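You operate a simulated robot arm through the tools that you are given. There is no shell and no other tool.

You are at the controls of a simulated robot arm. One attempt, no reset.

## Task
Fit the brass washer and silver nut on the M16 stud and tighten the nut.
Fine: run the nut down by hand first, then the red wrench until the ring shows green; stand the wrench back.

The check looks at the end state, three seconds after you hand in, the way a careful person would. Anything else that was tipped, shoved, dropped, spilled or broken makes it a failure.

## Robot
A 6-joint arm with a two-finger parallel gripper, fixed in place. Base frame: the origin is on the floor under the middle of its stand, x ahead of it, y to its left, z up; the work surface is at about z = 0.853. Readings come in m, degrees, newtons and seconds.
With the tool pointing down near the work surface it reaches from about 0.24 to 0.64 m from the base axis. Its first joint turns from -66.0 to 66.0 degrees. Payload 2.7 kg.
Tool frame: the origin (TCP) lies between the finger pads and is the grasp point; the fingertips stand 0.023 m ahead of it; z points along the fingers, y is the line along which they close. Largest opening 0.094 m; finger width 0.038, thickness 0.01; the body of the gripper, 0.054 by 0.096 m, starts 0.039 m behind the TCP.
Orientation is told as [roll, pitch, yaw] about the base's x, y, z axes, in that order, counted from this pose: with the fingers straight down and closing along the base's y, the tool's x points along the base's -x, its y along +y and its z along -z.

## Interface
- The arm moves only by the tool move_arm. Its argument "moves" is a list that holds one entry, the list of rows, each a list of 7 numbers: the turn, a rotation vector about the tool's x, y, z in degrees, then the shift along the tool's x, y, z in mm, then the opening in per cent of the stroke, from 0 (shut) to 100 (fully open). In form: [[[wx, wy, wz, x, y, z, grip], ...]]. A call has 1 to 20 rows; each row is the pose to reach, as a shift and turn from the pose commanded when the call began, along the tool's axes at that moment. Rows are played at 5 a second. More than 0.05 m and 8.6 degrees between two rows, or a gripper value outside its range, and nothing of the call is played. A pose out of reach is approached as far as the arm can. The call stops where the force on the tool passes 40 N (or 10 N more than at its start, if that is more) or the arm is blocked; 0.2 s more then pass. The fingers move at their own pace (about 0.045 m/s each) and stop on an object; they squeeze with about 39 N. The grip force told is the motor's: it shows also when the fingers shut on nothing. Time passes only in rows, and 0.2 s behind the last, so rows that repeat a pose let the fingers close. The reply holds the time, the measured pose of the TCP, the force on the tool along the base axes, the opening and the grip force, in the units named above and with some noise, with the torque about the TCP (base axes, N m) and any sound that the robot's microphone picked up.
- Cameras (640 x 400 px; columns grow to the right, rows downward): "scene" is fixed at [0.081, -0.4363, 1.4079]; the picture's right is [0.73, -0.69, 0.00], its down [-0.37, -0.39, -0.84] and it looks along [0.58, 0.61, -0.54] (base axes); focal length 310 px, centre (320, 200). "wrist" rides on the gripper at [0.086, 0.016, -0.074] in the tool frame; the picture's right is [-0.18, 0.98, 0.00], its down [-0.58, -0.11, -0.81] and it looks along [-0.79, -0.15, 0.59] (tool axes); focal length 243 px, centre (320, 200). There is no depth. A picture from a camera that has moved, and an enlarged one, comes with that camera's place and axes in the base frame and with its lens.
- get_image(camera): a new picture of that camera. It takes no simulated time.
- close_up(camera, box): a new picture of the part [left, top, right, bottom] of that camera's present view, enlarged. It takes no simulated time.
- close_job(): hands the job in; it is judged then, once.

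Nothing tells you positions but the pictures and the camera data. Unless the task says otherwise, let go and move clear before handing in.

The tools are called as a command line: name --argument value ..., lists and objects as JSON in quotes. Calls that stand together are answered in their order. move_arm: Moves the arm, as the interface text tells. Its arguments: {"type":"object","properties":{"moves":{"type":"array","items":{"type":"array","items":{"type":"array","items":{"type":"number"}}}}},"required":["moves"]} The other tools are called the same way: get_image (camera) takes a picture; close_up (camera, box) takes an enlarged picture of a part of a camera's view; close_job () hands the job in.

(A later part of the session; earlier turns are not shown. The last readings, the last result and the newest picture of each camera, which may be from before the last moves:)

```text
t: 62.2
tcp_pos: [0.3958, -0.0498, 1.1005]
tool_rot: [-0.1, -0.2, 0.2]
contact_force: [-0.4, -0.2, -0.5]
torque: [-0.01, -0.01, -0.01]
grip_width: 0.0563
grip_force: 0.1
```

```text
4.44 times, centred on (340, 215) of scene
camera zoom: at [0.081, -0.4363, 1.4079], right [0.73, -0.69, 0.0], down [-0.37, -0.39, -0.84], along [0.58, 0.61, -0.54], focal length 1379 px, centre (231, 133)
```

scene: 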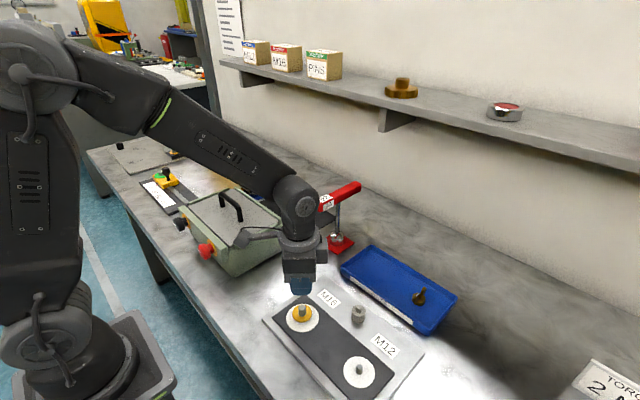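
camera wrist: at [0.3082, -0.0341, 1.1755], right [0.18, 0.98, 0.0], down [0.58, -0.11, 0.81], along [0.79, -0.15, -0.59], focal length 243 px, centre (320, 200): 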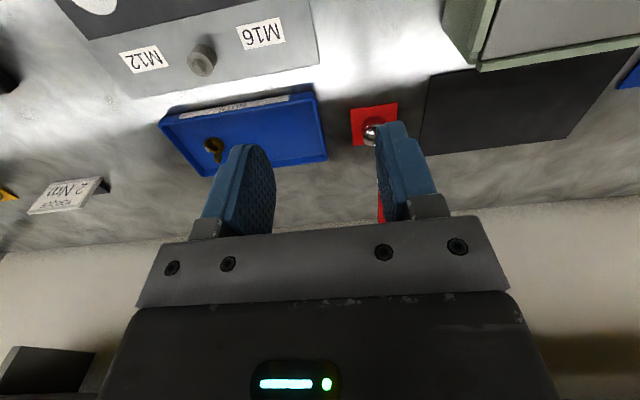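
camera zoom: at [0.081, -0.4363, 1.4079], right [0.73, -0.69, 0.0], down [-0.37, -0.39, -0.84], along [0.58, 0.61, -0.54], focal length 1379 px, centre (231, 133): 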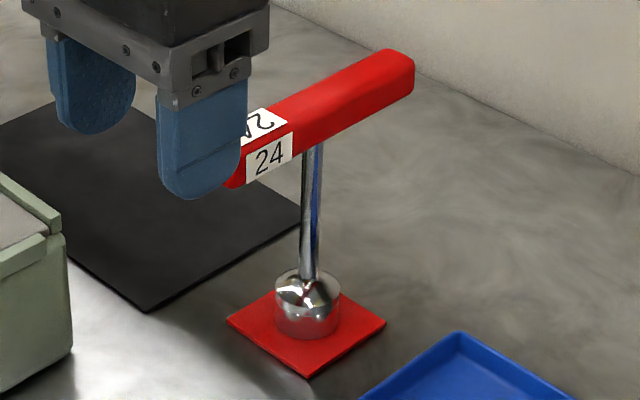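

move_arm --moves '[[[0, 0, 0, -15, 12, -25, 60], [0, 0, 0, -30, 25, -50, 60], [0, 0, 0, -45, 37, -75, 60], [0, 0, 0, -60, 50, -95, 60], [0, 0, 0, -60, 50, -95, 60]]]'

get_image --camera "wrist"

close_up --camera "wrist" --box '[250, 20, 410, 180]'

close_up --camera "scene" --box '[300, 170, 380, 260]'

```text
t: 63.4
tcp_pos: [0.4536, -0.0011, 1.195]
tool_rot: [-0.1, -0.2, 0.1]
contact_force: [-0.7, -1.1, 0.1]
torque: [0.0, -0.04, 0.02]
grip_width: 0.0563
grip_force: 0.0
```

```text
taken
camera wrist: at [0.3676, 0.0151, 1.2705], right [0.18, 0.98, 0.0], down [0.58, -0.11, 0.81], along [0.79, -0.15, -0.59], focal length 243 px, centre (320, 200)
```

wrist: 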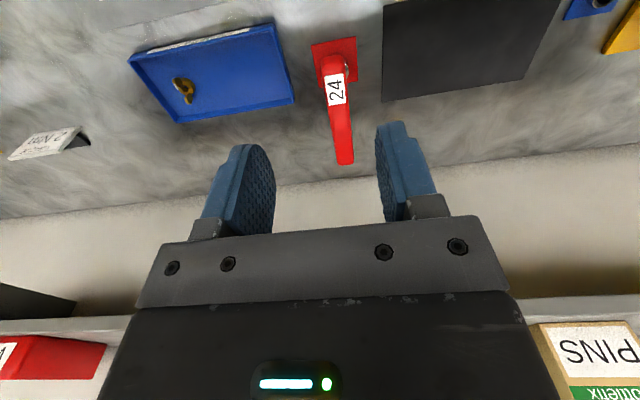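

```text
2.50 times, centred on (330, 100) of wrist
camera zoom: at [0.3676, 0.0151, 1.2705], right [0.18, 0.98, 0.0], down [0.58, -0.11, 0.81], along [0.79, -0.15, -0.59], focal length 606 px, centre (295, 450)
```

zoom: 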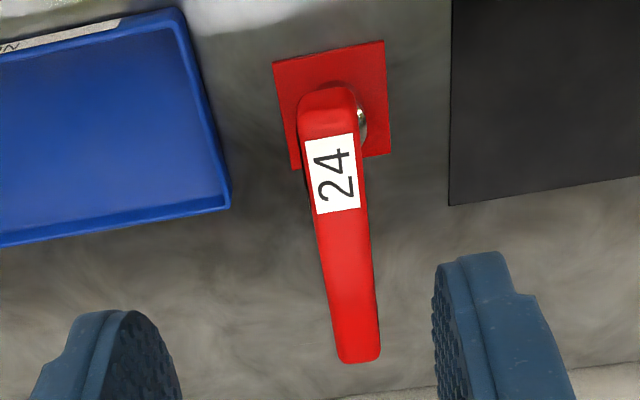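

```text
4.44 times, centred on (340, 215) of scene
camera zoom: at [0.081, -0.4363, 1.4079], right [0.73, -0.69, 0.0], down [-0.37, -0.39, -0.84], along [0.58, 0.61, -0.54], focal length 1379 px, centre (231, 133)
```

zoom: 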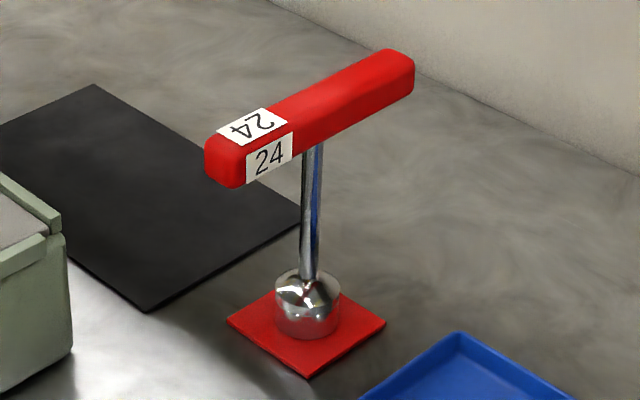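

The wrench is a T-handle, about 150 × 26 mm, lying along x with its shaft near (0.556, 0.0065), top at about 1.007. I go above it for a finer look.

move_arm --moves '[[[0, 0, 0, -25, 2, 27, 60], [0, 0, 0, -50, 4, 55, 60], [0, 0, 0, -76, 6, 82, 60], [0, 0, 0, -102, 7.6, 110, 60], [0, 0, 0, -102, 7.6, 110, 60]]]'

get_image --camera "wrist"

get_image --camera "scene"

close_up --camera "wrist" --box '[240, 0, 400, 200]'

```text
t: 64.6
tcp_pos: [0.5578, 0.0071, 1.0855]
tool_rot: [-0.1, -0.2, 0.1]
contact_force: [0.6, 0.1, 0.3]
torque: [0.0, 0.0, 0.0]
grip_width: 0.0565
grip_force: 0.0
```

```text
taken
camera wrist: at [0.4704, 0.0232, 1.1608], right [0.18, 0.98, 0.0], down [0.58, -0.11, 0.81], along [0.79, -0.15, -0.59], focal length 243 px, centre (320, 200)
```

wrist: 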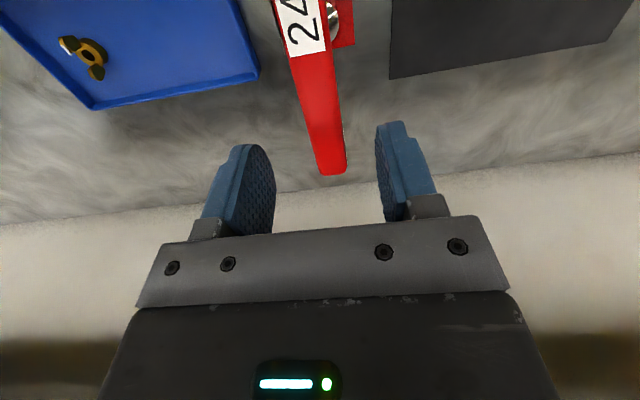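

```text
taken
```

scene: 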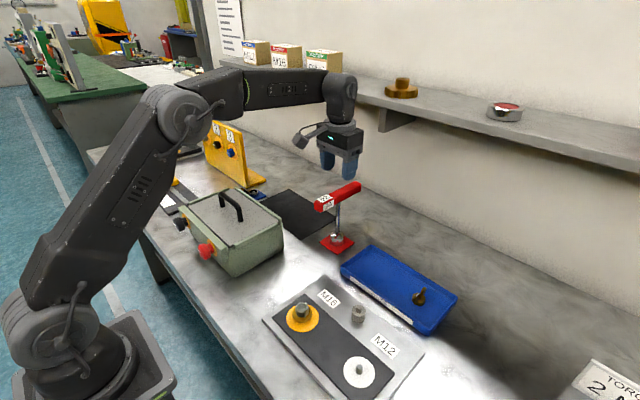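

```text
2.00 times, centred on (320, 100) of wrist
camera zoom: at [0.4704, 0.0232, 1.1608], right [0.18, 0.98, 0.0], down [0.58, -0.11, 0.81], along [0.79, -0.15, -0.59], focal length 485 px, centre (320, 400)
```

zoom: 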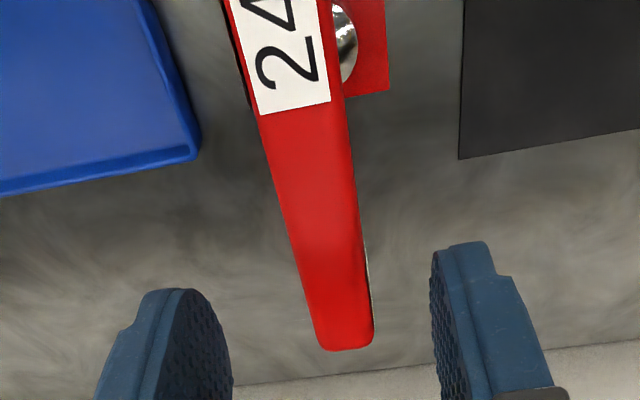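

The handle is 21 mm wide, centred on y ≈ 0.005, right along x. I shift 2 mm and descend around the handle at the shaft.

move_arm --moves '[[[0, 0, 0, 0, -2, 20, 60], [0, 0, 0, 0, -2.2, 40, 60], [0, 0, 0, 0, -2.2, 60, 60], [0, 0, 0, 0, -2.2, 78, 60], [0, 0, 0, 0, -2.2, 90, 60], [0, 0, 0, 0, -2.2, 90, 60]]]'

get_image --camera "wrist"

close_up --camera "scene" --box '[300, 160, 390, 260]'

```text
t: 66.0
tcp_pos: [0.5579, 0.0049, 0.9943]
tool_rot: [-0.2, 0.0, 0.2]
contact_force: [0.3, -0.1, -0.6]
torque: [-0.02, -0.02, -0.02]
grip_width: 0.0564
grip_force: 0.0
```

```text
taken
camera wrist: at [0.4708, 0.021, 1.0701], right [0.18, 0.98, 0.0], down [0.58, -0.11, 0.81], along [0.79, -0.15, -0.59], focal length 243 px, centre (320, 200)
```

wrist: 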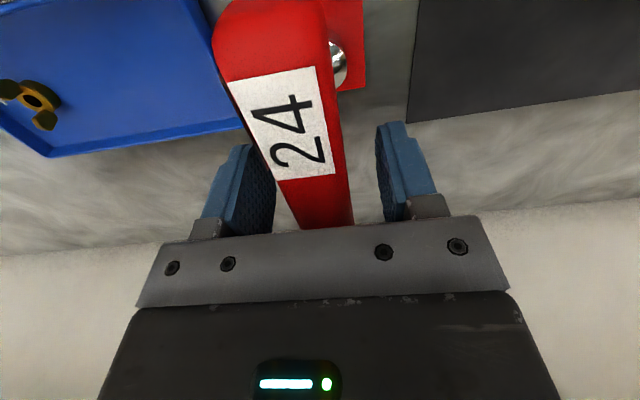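

```text
4.00 times, centred on (345, 210) of scene
camera zoom: at [0.081, -0.4363, 1.4079], right [0.73, -0.69, 0.0], down [-0.37, -0.39, -0.84], along [0.58, 0.61, -0.54], focal length 1241 px, centre (220, 160)
```

zoom: 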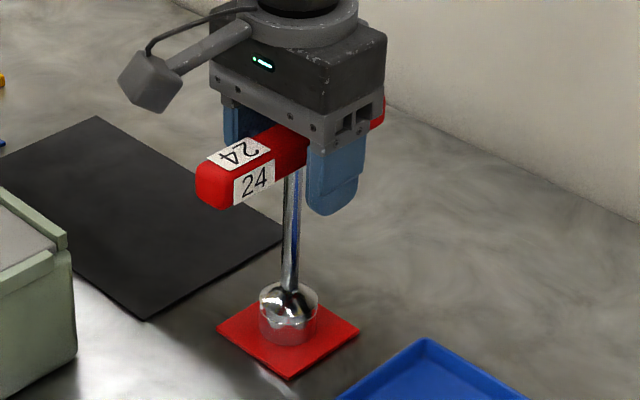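

The fingers straddle the handle at the shaft, with clearance on both sides. I close on it.

move_arm --moves '[[[0, 0, 0, 1.5, 0, 0, 50], [0, 0, 0, 1.5, 0, 0, 35], [0, 0, 0, 1.5, 0, 0, 20], [0, 0, 0, 1.5, 0, 0, 10], [0, 0, 0, 1.5, 0, 0, 8], [0, 0, 0, 1.5, 0, 0, 8], [0, 0, 0, 1.5, 0, 0, 8]]]'

get_image --camera "wrist"

close_up --camera "scene" --box '[300, 160, 390, 260]'

```text
t: 67.6
tcp_pos: [0.5566, 0.0055, 0.9937]
tool_rot: [-0.1, -0.1, 0.1]
contact_force: [0.9, 2.2, 0.4]
torque: [0.15, -0.12, 0.03]
grip_width: 0.0261
grip_force: 38.6
```

```text
taken
camera wrist: at [0.4692, 0.021, 1.0704], right [0.18, 0.98, 0.0], down [0.58, -0.11, 0.81], along [0.79, -0.15, -0.59], focal length 243 px, centre (320, 200)
```

wrist: 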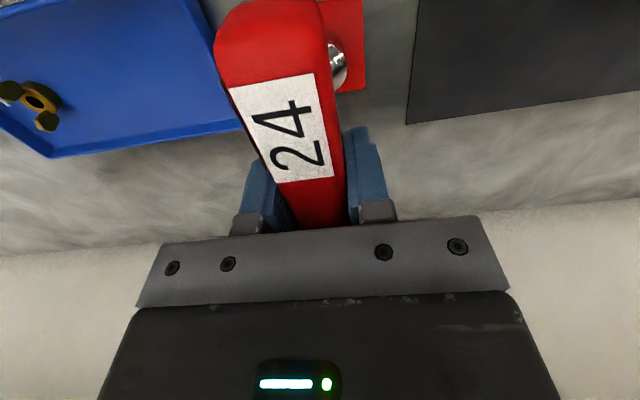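

```text
4.00 times, centred on (345, 210) of scene
camera zoom: at [0.081, -0.4363, 1.4079], right [0.73, -0.69, 0.0], down [-0.37, -0.39, -0.84], along [0.58, 0.61, -0.54], focal length 1241 px, centre (220, 160)
```

zoom: 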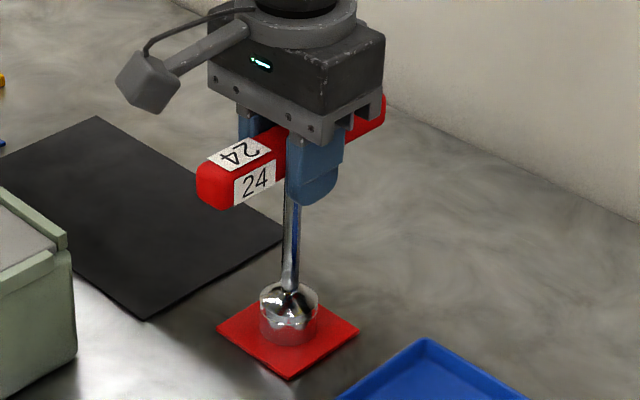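

The handle is held (26 mm, 39 N), near the shaft. I record this pose (0.557, 0.005, 0.994, yaw 0) for the return, and lift straight up gently.

move_arm --moves '[[[0, 0, 0, 0, 0, -4, 8], [0, 0, 0, 0, 0, -10, 8], [0, 0, 0, 0, 0, -18, 8], [0, 0, 0, 0, 0, -18, 8]]]'

close_up --camera "scene" --box '[300, 160, 390, 260]'

```text
t: 68.6
tcp_pos: [0.5557, 0.0052, 1.0123]
tool_rot: [0.0, -0.2, 0.0]
contact_force: [0.4, -0.1, -2.6]
torque: [-0.02, 0.0, 0.01]
grip_width: 0.0258
grip_force: 38.8
```

```text
4.00 times, centred on (345, 210) of scene
camera zoom: at [0.0811, -0.4363, 1.4079], right [0.73, -0.69, 0.0], down [-0.37, -0.39, -0.84], along [0.58, 0.61, -0.54], focal length 1241 px, centre (220, 160)
```

zoom: 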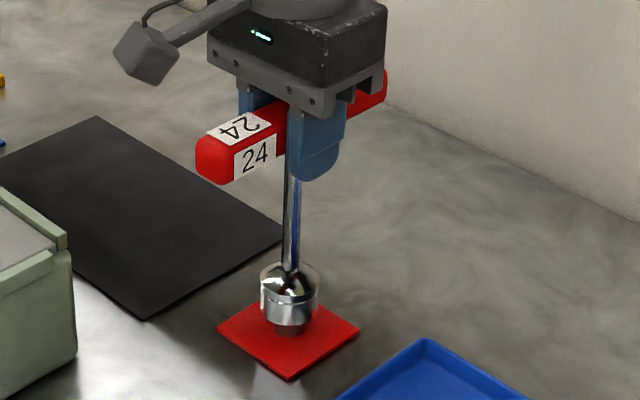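

move_arm --moves '[[[0, 0, 0, 0, 0, -12, 8], [0, 0, 0, 0, 0, -25, 8], [0, 0, 0, 0, 0, -45, 8], [0, 0, 0, 0, 0, -62, 8], [0, 0, 0, 0, 0, -62, 8]]]'

close_up --camera "scene" --box '[300, 140, 390, 260]'

close_up --camera "scene" --box '[310, 215, 370, 260]'

get_image --camera "wrist"

```text
t: 69.8
tcp_pos: [0.5554, 0.0058, 1.0754]
tool_rot: [-0.1, -0.1, 0.2]
contact_force: [-0.5, 0.5, -2.2]
torque: [0.02, 0.05, 0.03]
grip_width: 0.0257
grip_force: 39.0
```

```text
3.33 times, centred on (345, 200) of scene
camera zoom: at [0.0811, -0.4363, 1.4079], right [0.73, -0.69, 0.0], down [-0.37, -0.39, -0.84], along [0.58, 0.61, -0.54], focal length 1034 px, centre (237, 200)
```

zoom: 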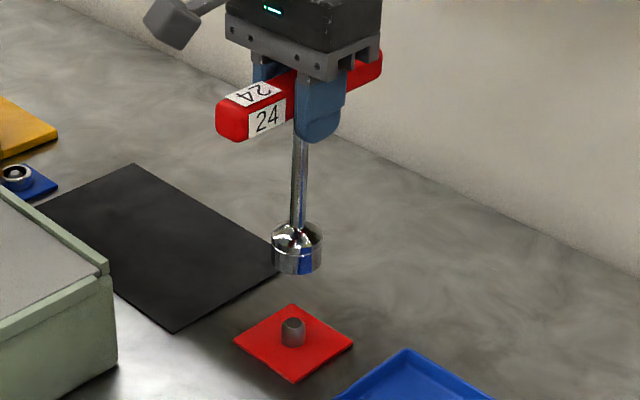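

```text
8.89 times, centred on (340, 238) of scene
camera zoom: at [0.0811, -0.4363, 1.4079], right [0.73, -0.69, 0.0], down [-0.37, -0.39, -0.84], along [0.58, 0.61, -0.54], focal length 2758 px, centre (142, -133)
```

zoom: 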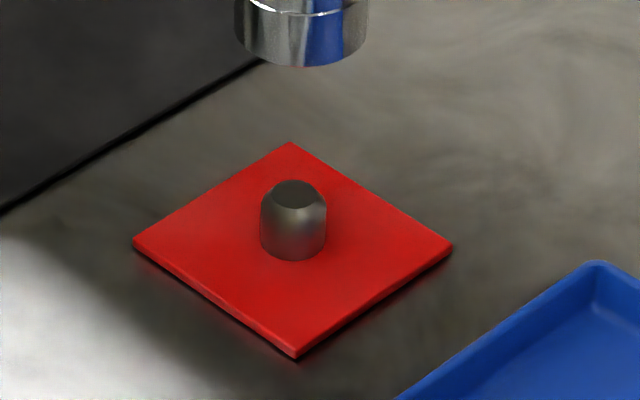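

```text
taken
camera wrist: at [0.469, 0.0211, 1.1503], right [0.18, 0.98, 0.0], down [0.58, -0.11, 0.81], along [0.79, -0.15, -0.59], focal length 243 px, centre (320, 200)
```

wrist: 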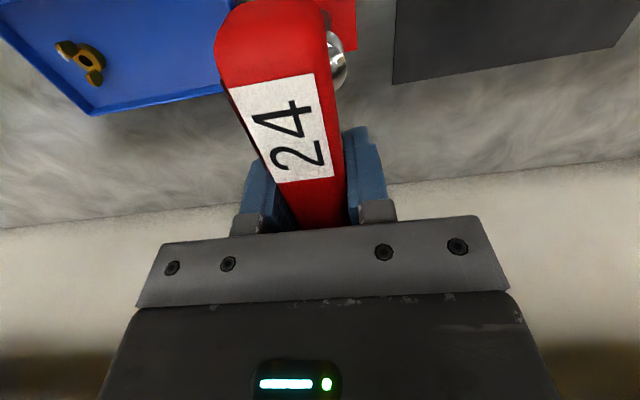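

The stand holds the socket on a round peg, so the socket's angle is free. I carry the wrench upright over to the nut while turning it to yaw 94, which should match the nut's flats or be 30 degrees off.

move_arm --moves '[[[0, 0, 0, 20, -10, 0, 8], [0, 0, -8, 40, -21, 0, 8], [0, 0, -16, 60, -32, 0, 8], [0, 0, -24, 80, -43, 0, 8], [0, 0, -32, 100, -54, 0, 8], [0, 0, -40, 120, -65, 0, 8], [0, 0, -48, 140, -76, 0, 8], [0, 0, -56, 160, -88, 0, 8], [0, 0, -64, 180, -99, 0, 8], [0, 0, -72, 196, -108, 0, 8], [0, 0, -80, 212, -117, 0, 8], [0, 0, -88, 225.5, -126, 0, 8], [0, 0, -94.3, 225.5, -126, 0, 8], [0, 0, -94.3, 225.5, -126, 0, 8]]]'

get_image --camera "wrist"

get_image --camera "scene"

close_up --camera "scene" --box '[260, 240, 350, 340]'

```text
t: 72.8
tcp_pos: [0.331, -0.1214, 1.0749]
tool_rot: [0.0, 0.1, 94.5]
contact_force: [1.2, 0.0, -3.3]
torque: [-0.03, -0.01, 0.0]
grip_width: 0.0257
grip_force: 39.3
```

```text
taken
camera wrist: at [0.3208, -0.2085, 1.1503], right [-0.99, 0.11, 0.0], down [0.06, 0.59, 0.81], along [0.09, 0.8, -0.59], focal length 243 px, centre (320, 200)
```

wrist: 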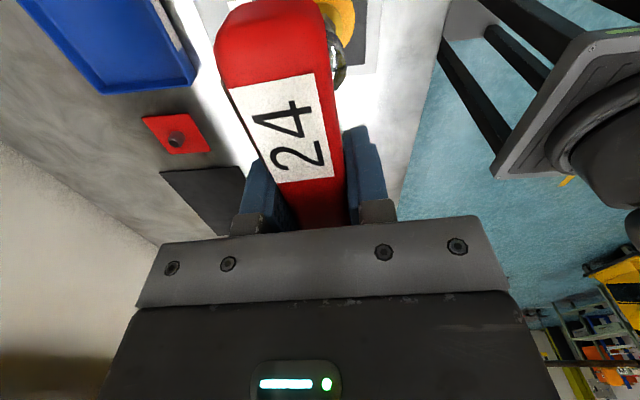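

```text
taken
```

scene: 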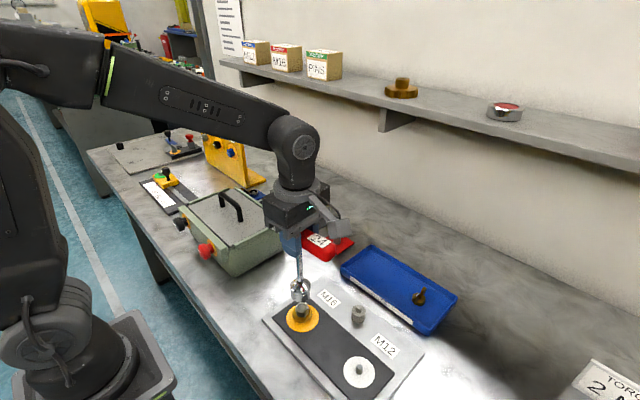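

```text
4.00 times, centred on (305, 290) of scene
camera zoom: at [0.081, -0.4363, 1.4079], right [0.73, -0.69, 0.0], down [-0.37, -0.39, -0.84], along [0.58, 0.61, -0.54], focal length 1241 px, centre (380, -160)
```

zoom: 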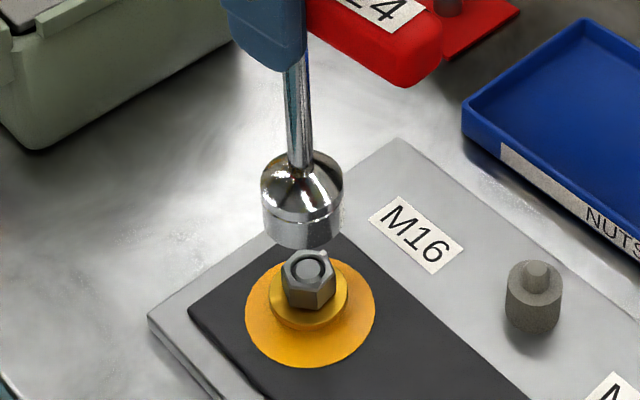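

close_up --camera "wrist" --box '[290, 0, 390, 100]'

close_up --camera "scene" --box '[275, 215, 335, 320]'

```text
4.00 times, centred on (340, 50) of wrist
camera zoom: at [0.3208, -0.2085, 1.1503], right [-0.99, 0.11, 0.0], down [0.06, 0.59, 0.81], along [0.09, 0.8, -0.59], focal length 970 px, centre (240, 800)
```

zoom: 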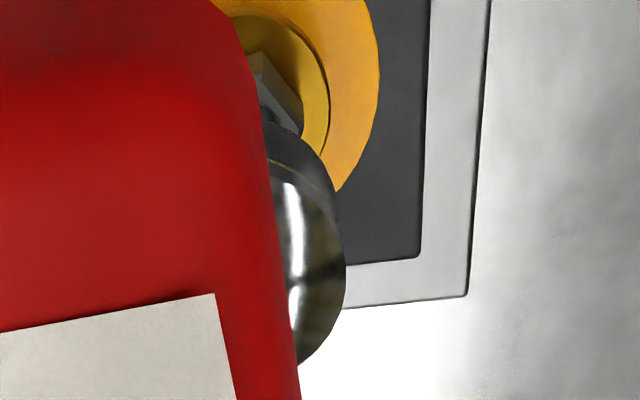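

```text
3.81 times, centred on (305, 268) of scene
camera zoom: at [0.081, -0.4363, 1.4079], right [0.73, -0.69, 0.0], down [-0.37, -0.39, -0.84], along [0.58, 0.61, -0.54], focal length 1182 px, centre (377, -57)
```

zoom: 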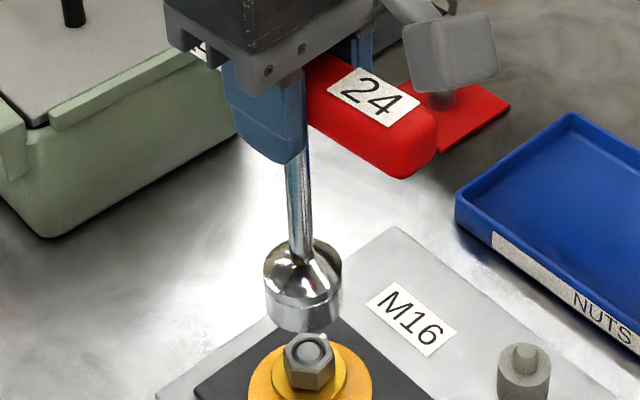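

In both views the socket axis is about 3 mm too far in +y relative to the nut. I correct this and lower to just above the stud end.

move_arm --moves '[[[0, 0, 0, 1.5, 0.5, 8, 8], [0, 0, 0, 2.9, 0.9, 16, 8], [0, 0, 0, 2.9, 0.9, 23, 8], [0, 0, 0, 2.9, 0.9, 27, 8], [0, 0, 0, 2.9, 0.9, 27, 8]]]'

close_up --camera "wrist" --box '[290, 0, 390, 100]'

close_up --camera "scene" --box '[275, 260, 335, 335]'

```text
t: 74.0
tcp_pos: [0.3288, -0.1252, 1.0476]
tool_rot: [-0.1, 0.1, 94.4]
contact_force: [0.5, 0.1, -2.5]
torque: [-0.04, -0.01, 0.0]
grip_width: 0.026
grip_force: 38.4
```

```text
4.00 times, centred on (340, 50) of wrist
camera zoom: at [0.3197, -0.212, 1.1233], right [-0.99, 0.11, 0.0], down [0.06, 0.59, 0.81], along [0.09, 0.8, -0.59], focal length 970 px, centre (240, 800)
```

zoom: 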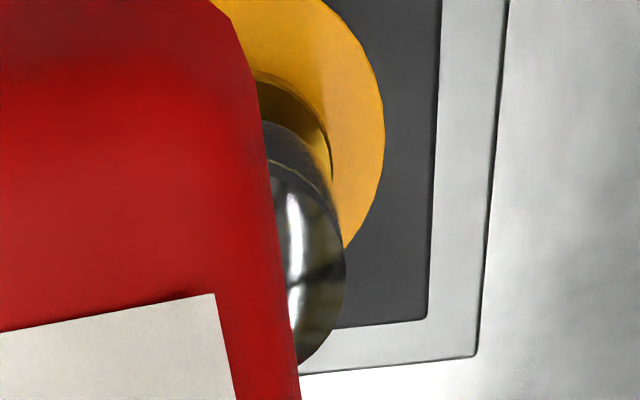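

```text
5.33 times, centred on (305, 298) of scene
camera zoom: at [0.081, -0.4363, 1.4079], right [0.73, -0.69, 0.0], down [-0.37, -0.39, -0.84], along [0.58, 0.61, -0.54], focal length 1655 px, centre (400, -320)
```

zoom: 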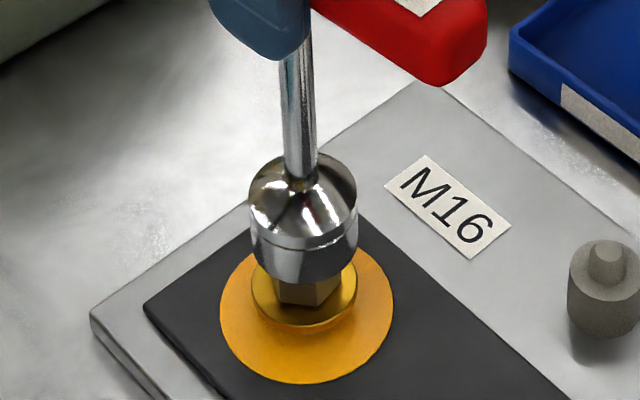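

The alignment is now within about 1 mm. I apply the last correction and lower gently to meet the nut.

move_arm --moves '[[[0, 0, 0, -0.9, 0.1, 3, 8], [0, 0, 0, -0.9, 0.1, 7, 8], [0, 0, 0, -0.9, 0.1, 10, 8], [0, 0, 0, -0.9, 0.1, 12, 8], [0, 0, 0, -0.9, 0.1, 13.5, 8]]]'

close_up --camera "scene" --box '[275, 260, 335, 335]'

```text
t: 75.2
tcp_pos: [0.3303, -0.1241, 1.0337]
tool_rot: [0.0, 0.0, 94.4]
contact_force: [0.1, -1.0, -3.1]
torque: [0.0, -0.02, 0.01]
grip_width: 0.0258
grip_force: 39.1
```

```text
5.33 times, centred on (305, 298) of scene
camera zoom: at [0.081, -0.4363, 1.4079], right [0.73, -0.69, 0.0], down [-0.37, -0.39, -0.84], along [0.58, 0.61, -0.54], focal length 1655 px, centre (400, -320)
```

zoom: 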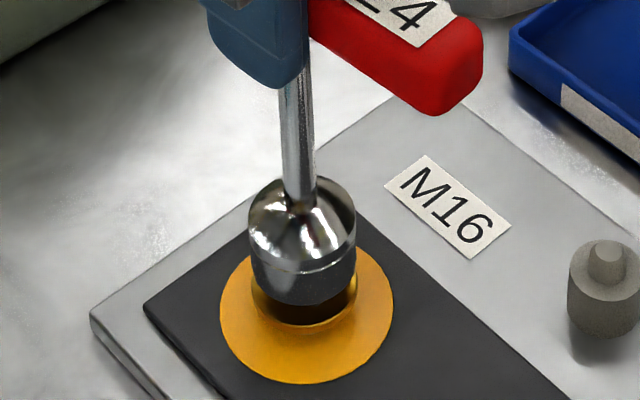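

move_arm --moves '[[[0, 0, 0, 0, 0, 1, 8], [0, 0, 0, 0, 0, 2, 8], [0, 0, 0, 0, 0, 3, 8], [0, 0, 0, 0, 0, 3, 8]]]'

```text
t: 76.2
tcp_pos: [0.3305, -0.1239, 1.0314]
tool_rot: [-0.2, 0.0, 94.4]
contact_force: [7.9, 0.3, -4.3]
torque: [1.44, 0.52, 0.13]
grip_width: 0.0257
grip_force: 39.5
```

move_arm --moves '[[[0, 0, 0, 0, 0, 0, 8]]]'

close_up --camera "scene" --box '[275, 260, 335, 335]'

close_up --camera "wrist" --box '[290, 0, 390, 100]'

```text
t: 76.6
tcp_pos: [0.3299, -0.1232, 1.0307]
tool_rot: [-0.2, 0.1, 94.4]
contact_force: [11.4, 1.1, -7.0]
torque: [1.5, 0.19, 0.02]
grip_width: 0.0259
grip_force: 38.9
```

```text
5.33 times, centred on (305, 298) of scene
camera zoom: at [0.0814, -0.4363, 1.4078], right [0.73, -0.69, 0.0], down [-0.37, -0.39, -0.84], along [0.58, 0.61, -0.54], focal length 1655 px, centre (400, -320)
```

zoom: 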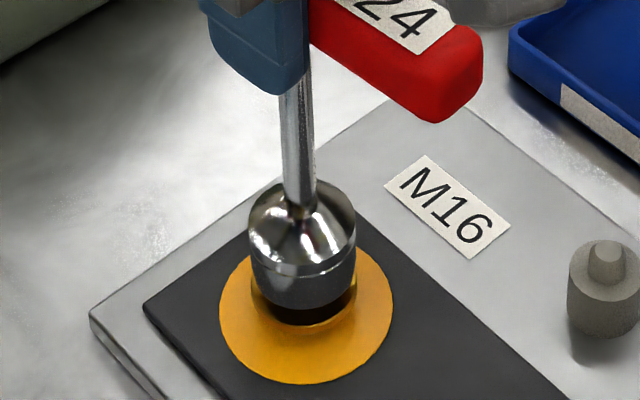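

```text
4.00 times, centred on (340, 50) of wrist
camera zoom: at [0.32, -0.2108, 1.1069], right [-0.99, 0.11, 0.0], down [0.06, 0.59, 0.81], along [0.09, 0.8, -0.59], focal length 970 px, centre (240, 800)
```

zoom: 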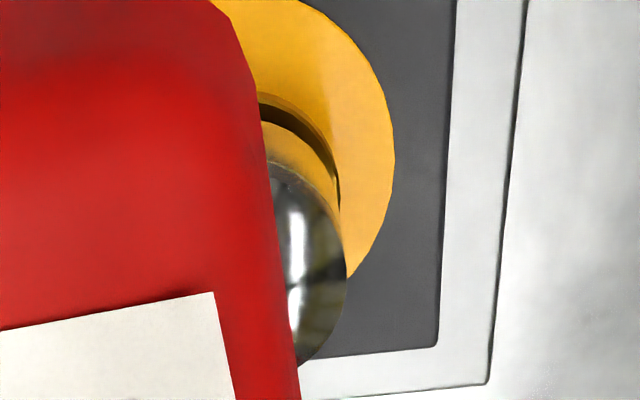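

The readings show a sideways load (11 N in +x) and a tilting moment as the socket meets the nut. I back up 3 mm to confirm it clears, then shift slightly in +x.

move_arm --moves '[[[0, 0, 0, 0, 0, -1.5, 8], [0, 0, 0, 0, 0, -3, 8], [0, 0, 0, 0.05, -0.4, -3, 8], [0, 0, 0, 0.05, -0.8, -3, 8]]]'

```text
t: 77.6
tcp_pos: [0.3299, -0.1243, 1.0352]
tool_rot: [-0.1, 0.0, 94.4]
contact_force: [0.3, 0.4, -2.5]
torque: [-0.02, -0.05, -0.03]
grip_width: 0.0256
grip_force: 39.1
```

move_arm --moves '[[[0, 0, 0, 0, 0, 1, 8], [0, 0, 0, 0, 0, 2, 8]]]'

move_arm --moves '[[[0, 0, 0, 0, 0, 1, 8], [0, 0, 0, 0, 0, 1, 8]]]'

move_arm --moves '[[[0, 0, 0, 0, 0, 1, 8], [0, 0, 0, 0, 0, 1, 8]]]'

```text
t: 78.2
tcp_pos: [0.331, -0.1234, 1.0326]
tool_rot: [-0.1, 0.1, 94.4]
contact_force: [-0.3, -0.6, -3.4]
torque: [-0.02, -0.01, -0.05]
grip_width: 0.0258
grip_force: 38.9
```

```text
t: 78.8
tcp_pos: [0.3303, -0.1226, 1.0308]
tool_rot: [-0.1, 0.1, 94.4]
contact_force: [-0.1, -0.4, -3.8]
torque: [-0.04, -0.01, 0.0]
grip_width: 0.0259
grip_force: 39.6
```

```text
t: 79.4
tcp_pos: [0.3308, -0.124, 1.0298]
tool_rot: [-0.1, 0.1, 94.3]
contact_force: [0.3, 0.2, -2.9]
torque: [-0.03, -0.01, -0.03]
grip_width: 0.0257
grip_force: 38.9
```

No contact this time, and the socket is already at the height of the nut. I keep lowering in steps.

move_arm --moves '[[[0, 0, 0, 0, 0, 1, 8], [0, 0, 0, 0, 0, 2, 8], [0, 0, 0, 0, 0, 2, 8]]]'

close_up --camera "scene" --box '[275, 260, 335, 335]'

```text
t: 80.2
tcp_pos: [0.3296, -0.1231, 1.028]
tool_rot: [-0.1, 0.1, 94.4]
contact_force: [-0.2, 0.4, -3.7]
torque: [-0.01, -0.03, -0.02]
grip_width: 0.0258
grip_force: 38.5
```

```text
5.33 times, centred on (305, 298) of scene
camera zoom: at [0.081, -0.4363, 1.4079], right [0.73, -0.69, 0.0], down [-0.37, -0.39, -0.84], along [0.58, 0.61, -0.54], focal length 1655 px, centre (400, -320)
```

zoom: 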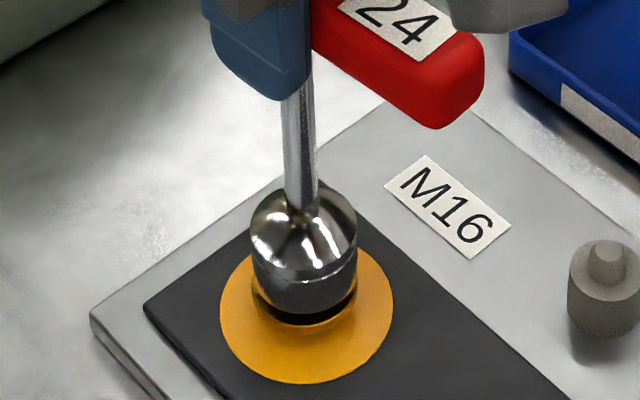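

move_arm --moves '[[[0, 0, 0, 0, 0, 1, 8], [0, 0, 0, 0, 0, 2, 8], [0, 0, 0, 0, 0, 2, 8]]]'

move_arm --moves '[[[0, 0, 0, 0, 0, 1, 8], [0, 0, 0, 0, 0, 2, 8], [0, 0, 0, 0, 0, 2, 8]]]'

close_up --camera "scene" --box '[275, 260, 335, 335]'

```text
t: 81.0
tcp_pos: [0.3297, -0.1237, 1.0265]
tool_rot: [-0.1, 0.1, 94.5]
contact_force: [-0.4, 0.2, -3.2]
torque: [-0.02, 0.01, -0.01]
grip_width: 0.0257
grip_force: 39.1
```

```text
t: 81.8
tcp_pos: [0.3306, -0.1231, 1.0241]
tool_rot: [-0.2, 0.0, 94.5]
contact_force: [-0.1, 0.1, -3.9]
torque: [-0.02, 0.02, 0.03]
grip_width: 0.0258
grip_force: 39.5
```

```text
5.33 times, centred on (305, 298) of scene
camera zoom: at [0.081, -0.4363, 1.4079], right [0.73, -0.69, 0.0], down [-0.37, -0.39, -0.84], along [0.58, 0.61, -0.54], focal length 1655 px, centre (400, -320)
```

zoom: 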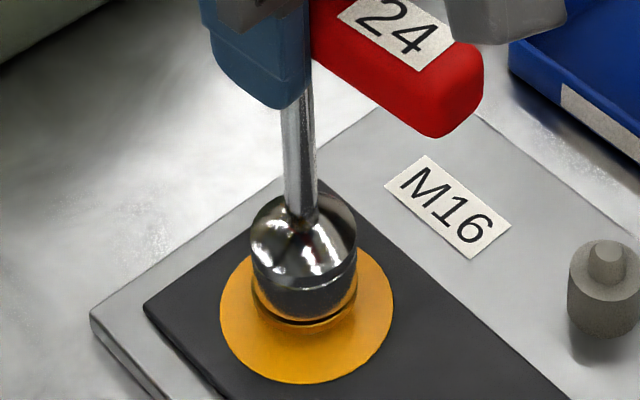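

The socket slides down over the nut without any load. I lower the last couple of millimetres.

move_arm --moves '[[[0, 0, 0, 0, 0, 1, 8], [0, 0, 0, 0, 0, 1.5, 8], [0, 0, 0, 0, 0, 1.5, 8]]]'

close_up --camera "scene" --box '[275, 260, 335, 335]'

```text
t: 82.6
tcp_pos: [0.3308, -0.1223, 1.023]
tool_rot: [-0.1, 0.0, 94.4]
contact_force: [-2.7, 1.6, 7.1]
torque: [0.35, 0.5, 0.02]
grip_width: 0.0259
grip_force: 39.0
```

```text
5.33 times, centred on (305, 298) of scene
camera zoom: at [0.0809, -0.4362, 1.4079], right [0.73, -0.69, 0.0], down [-0.37, -0.39, -0.84], along [0.58, 0.61, -0.54], focal length 1655 px, centre (400, -320)
```

zoom: 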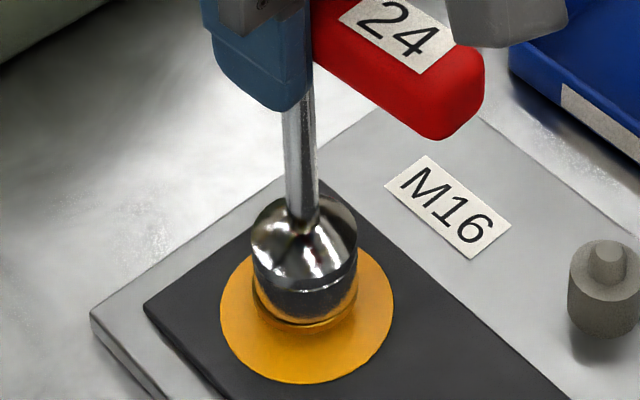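

The socket is seated (10 N on the washer). I ease off 0.4 mm and begin tightening clockwise in small steps around the socket axis, watching the torque and the ring.

move_arm --moves '[[[0, 0, 0, 0, 0, -0.4, 8], [0, 0, 4, 0, 0.24, -0.4, 8], [0, 0, 8, 0, 0.49, -0.4, 8]]]'

close_up --camera "scene" --box '[275, 260, 335, 335]'

```text
t: 83.4
tcp_pos: [0.3289, -0.1234, 1.0225]
tool_rot: [0.0, 0.1, 86.2]
contact_force: [-1.4, -0.6, 0.6]
torque: [-0.05, 0.12, 0.03]
grip_width: 0.0256
grip_force: 39.5
```

```text
5.33 times, centred on (305, 298) of scene
camera zoom: at [0.081, -0.4363, 1.4079], right [0.73, -0.69, 0.0], down [-0.37, -0.39, -0.84], along [0.58, 0.61, -0.54], focal length 1655 px, centre (400, -320)
```

zoom: 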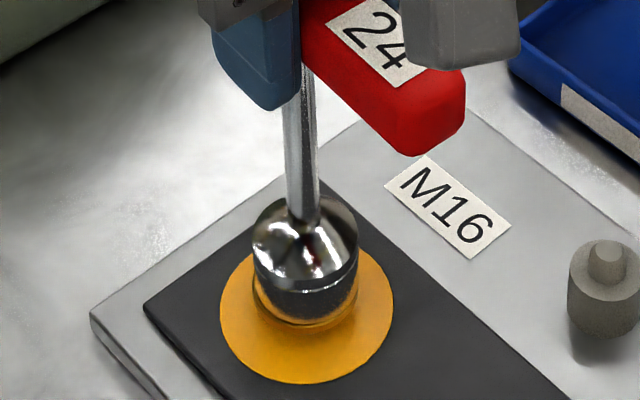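

move_arm --moves '[[[0, 0, 4, 0, 0.24, 0, 8], [0, 0, 8, 0, 0.49, 0, 8]]]'

move_arm --moves '[[[0, 0, 3, 0, 0.2, 0, 8], [0, 0, 6, 0, 0.37, 0, 8]]]'

close_up --camera "scene" --box '[275, 260, 335, 335]'

```text
t: 84.0
tcp_pos: [0.3286, -0.1248, 1.0229]
tool_rot: [-0.2, 0.1, 78.3]
contact_force: [0.1, 0.6, -2.6]
torque: [0.0, 0.01, 0.0]
grip_width: 0.0255
grip_force: 39.1
```

```text
t: 84.6
tcp_pos: [0.3287, -0.1239, 1.0237]
tool_rot: [-0.1, 0.0, 72.2]
contact_force: [-0.9, -0.1, -2.9]
torque: [-0.01, 0.05, -0.02]
grip_width: 0.0255
grip_force: 39.0
```

```text
5.33 times, centred on (305, 298) of scene
camera zoom: at [0.081, -0.4363, 1.4079], right [0.73, -0.69, 0.0], down [-0.37, -0.39, -0.84], along [0.58, 0.61, -0.54], focal length 1655 px, centre (400, -320)
```

zoom: 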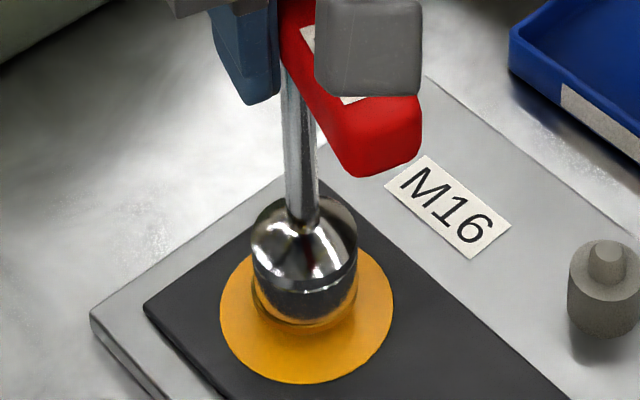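

move_arm --moves '[[[0, 0, 3, 0, 0.2, 0, 8], [0, 0, 6, 0, 0.37, 0, 8]]]'

move_arm --moves '[[[0, 0, 3, 0, 0.2, 0, 8], [0, 0, 6, 0, 0.37, 0, 8]]]'

close_up --camera "scene" --box '[275, 260, 335, 335]'

```text
t: 85.2
tcp_pos: [0.3277, -0.1233, 1.0233]
tool_rot: [-0.2, 0.0, 66.3]
contact_force: [0.3, -0.9, -2.3]
torque: [-0.04, 0.03, 0.0]
grip_width: 0.0258
grip_force: 39.1
```

```text
t: 85.8
tcp_pos: [0.3271, -0.1244, 1.0233]
tool_rot: [-0.2, 0.0, 60.3]
contact_force: [-1.1, 1.0, -1.5]
torque: [-0.01, 0.04, 0.03]
grip_width: 0.0258
grip_force: 38.9
```

```text
5.33 times, centred on (305, 298) of scene
camera zoom: at [0.081, -0.4363, 1.4079], right [0.73, -0.69, 0.0], down [-0.37, -0.39, -0.84], along [0.58, 0.61, -0.54], focal length 1655 px, centre (400, -320)
```

zoom: 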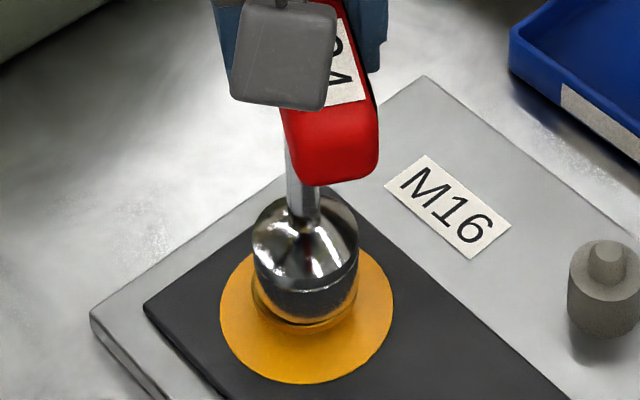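

move_arm --moves '[[[0, 0, 4, 0, 0.24, 0, 8], [0, 0, 8, 0, 0.49, 0, 8]]]'

move_arm --moves '[[[0, 0, 4, 0, 0.24, 0, 8], [0, 0, 8, 0, 0.49, 0, 8]]]'

close_up --camera "scene" --box '[265, 250, 345, 345]'

get_image --camera "wrist"

```text
t: 86.4
tcp_pos: [0.3278, -0.1231, 1.0229]
tool_rot: [-0.1, 0.0, 52.3]
contact_force: [-0.4, -0.4, -2.1]
torque: [-0.05, 0.01, 0.02]
grip_width: 0.0256
grip_force: 39.2
```

```text
t: 87.0
tcp_pos: [0.3271, -0.1233, 1.0226]
tool_rot: [-0.1, 0.0, 44.3]
contact_force: [0.5, 0.2, -1.9]
torque: [0.04, 0.03, 0.0]
grip_width: 0.0256
grip_force: 38.8
```

```text
4.21 times, centred on (305, 298) of scene
camera zoom: at [0.081, -0.4363, 1.4079], right [0.73, -0.69, 0.0], down [-0.37, -0.39, -0.84], along [0.58, 0.61, -0.54], focal length 1306 px, centre (383, -210)
```

zoom: 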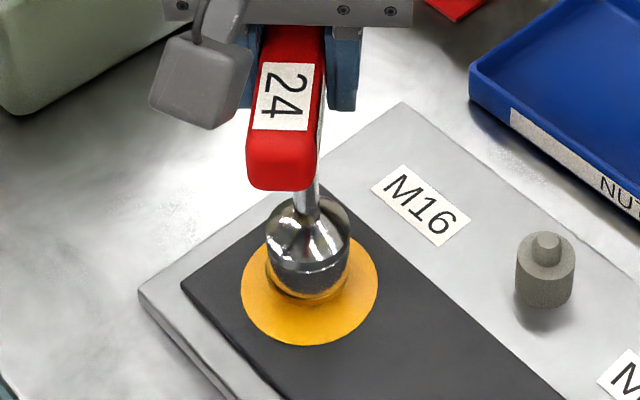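

```text
taken
camera wrist: at [0.2538, -0.1715, 1.0988], right [-0.55, 0.83, 0.0], down [0.49, 0.33, 0.81], along [0.67, 0.45, -0.59], focal length 243 px, centre (320, 200)
```

wrist: 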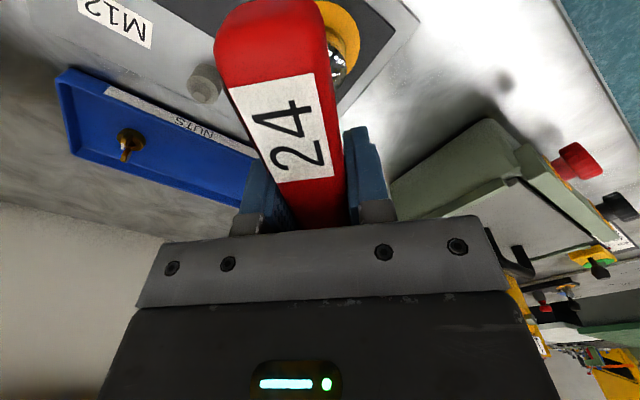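

After 50 degrees the socket still spins freely on the nut, so it is not coupled. I lower it again to light contact and look at how it sits.

move_arm --moves '[[[0, 0, 0, 0, 0, 0.4, 8], [0, 0, 0, 0, 0, 0.8, 8], [0, 0, 0, 0, 0, 0.8, 8]]]'

close_up --camera "scene" --box '[285, 285, 325, 325]'

```text
t: 87.8
tcp_pos: [0.327, -0.1226, 1.0229]
tool_rot: [-0.2, -0.1, 44.4]
contact_force: [-3.1, 2.0, 12.5]
torque: [0.47, 0.53, -0.02]
grip_width: 0.0256
grip_force: 38.9
```

```text
10.00 times, centred on (305, 305) of scene
camera zoom: at [0.0808, -0.4362, 1.4079], right [0.73, -0.69, 0.0], down [-0.37, -0.39, -0.84], along [0.58, 0.61, -0.54], focal length 3103 px, centre (470, -850)
```

zoom: 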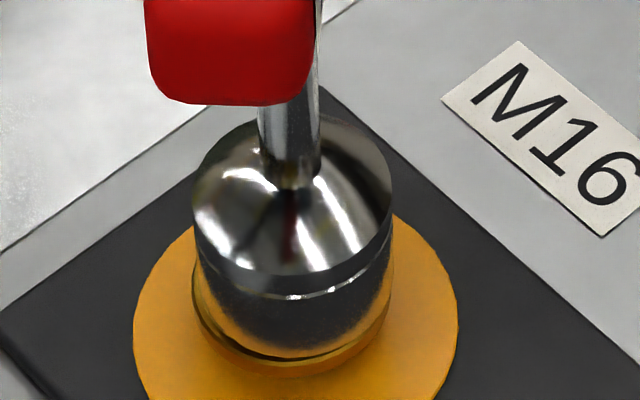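

move_arm --moves '[[[0, 0, 4, 0, 0.24, 0, 8], [0, 0, 8, 0, 0.49, 0, 8]]]'

move_arm --moves '[[[0, 0, 4, 0, 0.24, 0, 8], [0, 0, 8, 0, 0.49, 0, 8]]]'

close_up --camera "scene" --box '[265, 250, 345, 345]'

```text
t: 88.4
tcp_pos: [0.3276, -0.1217, 1.0222]
tool_rot: [-0.3, -0.2, 36.5]
contact_force: [-3.6, -1.9, 18.7]
torque: [-0.12, 0.44, 0.08]
grip_width: 0.0257
grip_force: 38.4
```

```text
t: 89.0
tcp_pos: [0.3271, -0.1226, 1.023]
tool_rot: [-0.3, -0.2, 28.2]
contact_force: [-0.8, -3.7, 22.0]
torque: [-0.39, 0.18, 0.09]
grip_width: 0.0256
grip_force: 38.8
```

```text
4.21 times, centred on (305, 298) of scene
camera zoom: at [0.0808, -0.4363, 1.4079], right [0.73, -0.69, 0.0], down [-0.37, -0.39, -0.84], along [0.58, 0.61, -0.54], focal length 1306 px, centre (383, -210)
```

zoom: 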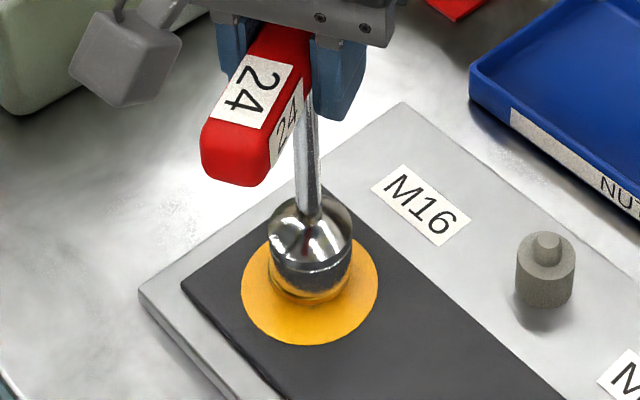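

Still no real torque after 66 degrees, so I lift the wrench to see whether the nut's white mark has moved.

move_arm --moves '[[[0, 0, 0, 0, 0, -8, 8], [0, 0, 0, 0, 0, -20, 8], [0, 0, 0, 0, 0, -35, 8], [0, 0, 0, 0, 0, -50, 8], [0, 0, 0, 0, 0, -50, 8]]]'

close_up --camera "scene" --box '[275, 260, 345, 335]'

close_up --camera "wrist" --box '[290, 0, 390, 100]'

```text
t: 90.2
tcp_pos: [0.3262, -0.1217, 1.0718]
tool_rot: [-0.1, -0.1, 28.3]
contact_force: [0.4, 0.5, -3.0]
torque: [-0.01, 0.03, -0.03]
grip_width: 0.0258
grip_force: 39.1
```

```text
5.33 times, centred on (310, 298) of scene
camera zoom: at [0.081, -0.4363, 1.4079], right [0.73, -0.69, 0.0], down [-0.37, -0.39, -0.84], along [0.58, 0.61, -0.54], focal length 1655 px, centre (373, -320)
```

zoom: 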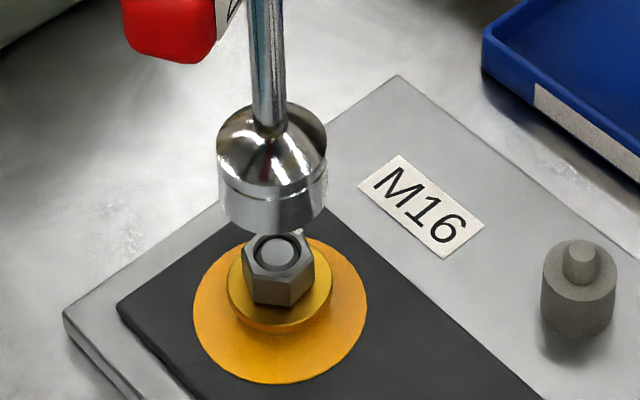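

```text
4.00 times, centred on (340, 50) of wrist
camera zoom: at [0.242, -0.1484, 1.1483], right [-0.3, 0.95, 0.0], down [0.56, 0.18, 0.81], along [0.77, 0.25, -0.59], focal length 970 px, centre (240, 800)
```

zoom: 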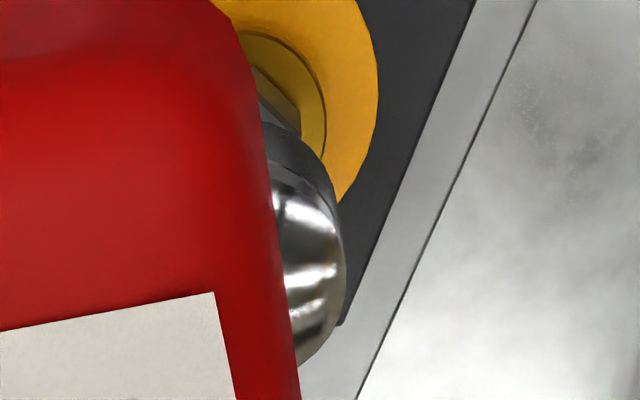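

The mark is unchanged, and in the picture the socket rim stayed about 4 mm above the washer: the socket rested on the nut with its hex unaligned. The hex must then match 30 degrees away (yaw 64), so I turn there in the air and look.

move_arm --moves '[[[0, 0, -8, -0.4, -0.4, 5, 8], [0, 0, -16, -0.8, -0.8, 12, 8], [0, 0, -24, -1.2, -1.2, 19, 8], [0, 0, -32, -1.5, -1.5, 26, 8], [0, 0, -38, -1.8, -1.8, 32, 8], [0, 0, -38, -1.8, -1.8, 34, 8], [0, 0, -38, -1.8, -1.8, 34, 8]]]'

close_up --camera "scene" --box '[275, 260, 345, 335]'

close_up --camera "wrist" --box '[290, 0, 390, 100]'

```text
t: 91.8
tcp_pos: [0.3293, -0.1223, 1.037]
tool_rot: [-0.2, 0.0, 66.4]
contact_force: [0.3, -0.6, -2.5]
torque: [0.03, 0.0, 0.03]
grip_width: 0.0258
grip_force: 38.9
```

```text
5.33 times, centred on (310, 298) of scene
camera zoom: at [0.0811, -0.4363, 1.4079], right [0.73, -0.69, 0.0], down [-0.37, -0.39, -0.84], along [0.58, 0.61, -0.54], focal length 1655 px, centre (373, -320)
```

zoom: 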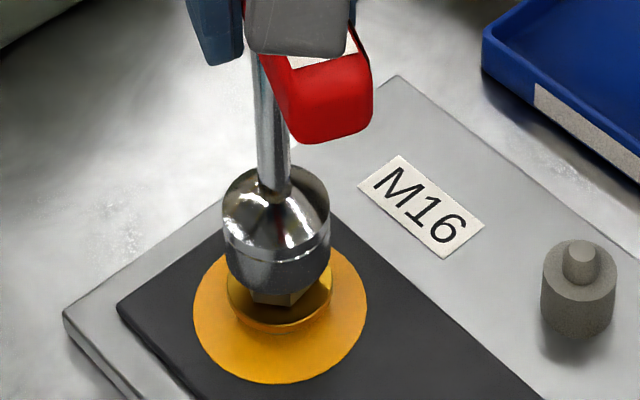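

```text
4.00 times, centred on (340, 50) of wrist
camera zoom: at [0.2793, -0.1953, 1.1139], right [-0.83, 0.56, 0.0], down [0.33, 0.49, 0.81], along [0.45, 0.67, -0.59], focal length 970 px, centre (240, 800)
```

zoom: 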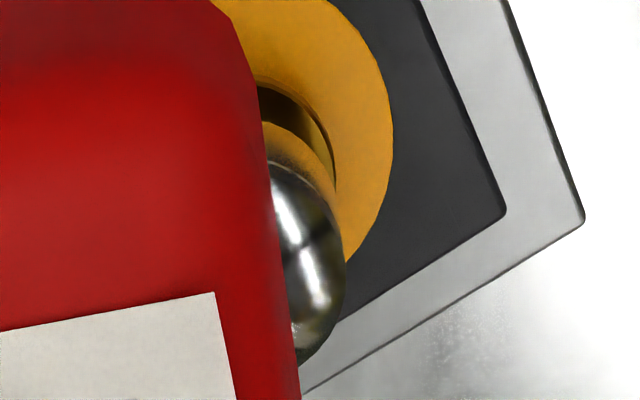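

Aligned to well under a millimetre in the scene view. I lower to just above the earlier contact height.

move_arm --moves '[[[0, 0, 0, 0, 0.3, 3, 8], [0, 0, 0, 0, 0.3, 6, 8], [0, 0, 0, 0, 0.3, 9, 8], [0, 0, 0, 0, 0.3, 11, 8], [0, 0, 0, 0, 0.3, 11, 8]]]'

move_arm --moves '[[[0, 0, 0, 0, 0, 1, 8], [0, 0, 0, 0, 0, 2, 8], [0, 0, 0, 0, 0, 3, 8], [0, 0, 0, 0, 0, 3, 8]]]'

```text
t: 92.9
tcp_pos: [0.3306, -0.1229, 1.0312]
tool_rot: [-0.3, 0.0, 66.3]
contact_force: [-6.6, 1.0, 6.5]
torque: [0.56, -0.01, 0.05]
grip_width: 0.0256
grip_force: 38.5
stopped in row 5: the force on the tool passed its limit at 42 N (the readings are from after the stop); the commanded pose is now the measured one
```

```text
t: 93.6
tcp_pos: [0.3294, -0.1236, 1.0315]
tool_rot: [-0.4, 0.1, 66.3]
contact_force: [-7.8, 2.4, 8.9]
torque: [0.55, 0.18, 0.06]
grip_width: 0.0255
grip_force: 39.1
stopped in row 3: the force on the tool passed its limit at 42 N (the readings are from after the stop); the commanded pose is now the measured one
```

This time the rim met the nut's top edge with a push towards -x, so it is about 1 mm off sideways. I back up 2 mm, shift and try again.

move_arm --moves '[[[0, 0, 0, 0, 0, -2.5, 8], [0, 0, 0, 0.2, 0.5, -2.5, 8], [0, 0, 0, 0.4, 0.9, -2.5, 8], [0, 0, 0, 0.4, 0.9, -2.5, 8]]]'

move_arm --moves '[[[0, 0, 0, 0, 0, 1, 8], [0, 0, 0, 0, 0, 2, 8], [0, 0, 0, 0, 0, 3, 8]]]'

```text
t: 94.6
tcp_pos: [0.3279, -0.1251, 1.0325]
tool_rot: [-0.7, 0.2, 66.5]
contact_force: [-0.3, -0.1, -2.4]
torque: [-0.01, 0.02, 0.03]
grip_width: 0.0256
grip_force: 38.9
```

```text
t: 95.4
tcp_pos: [0.3287, -0.1244, 1.0297]
tool_rot: [-0.6, 0.2, 66.4]
contact_force: [0.2, -0.3, -2.6]
torque: [0.02, -0.02, -0.01]
grip_width: 0.0259
grip_force: 39.0
```

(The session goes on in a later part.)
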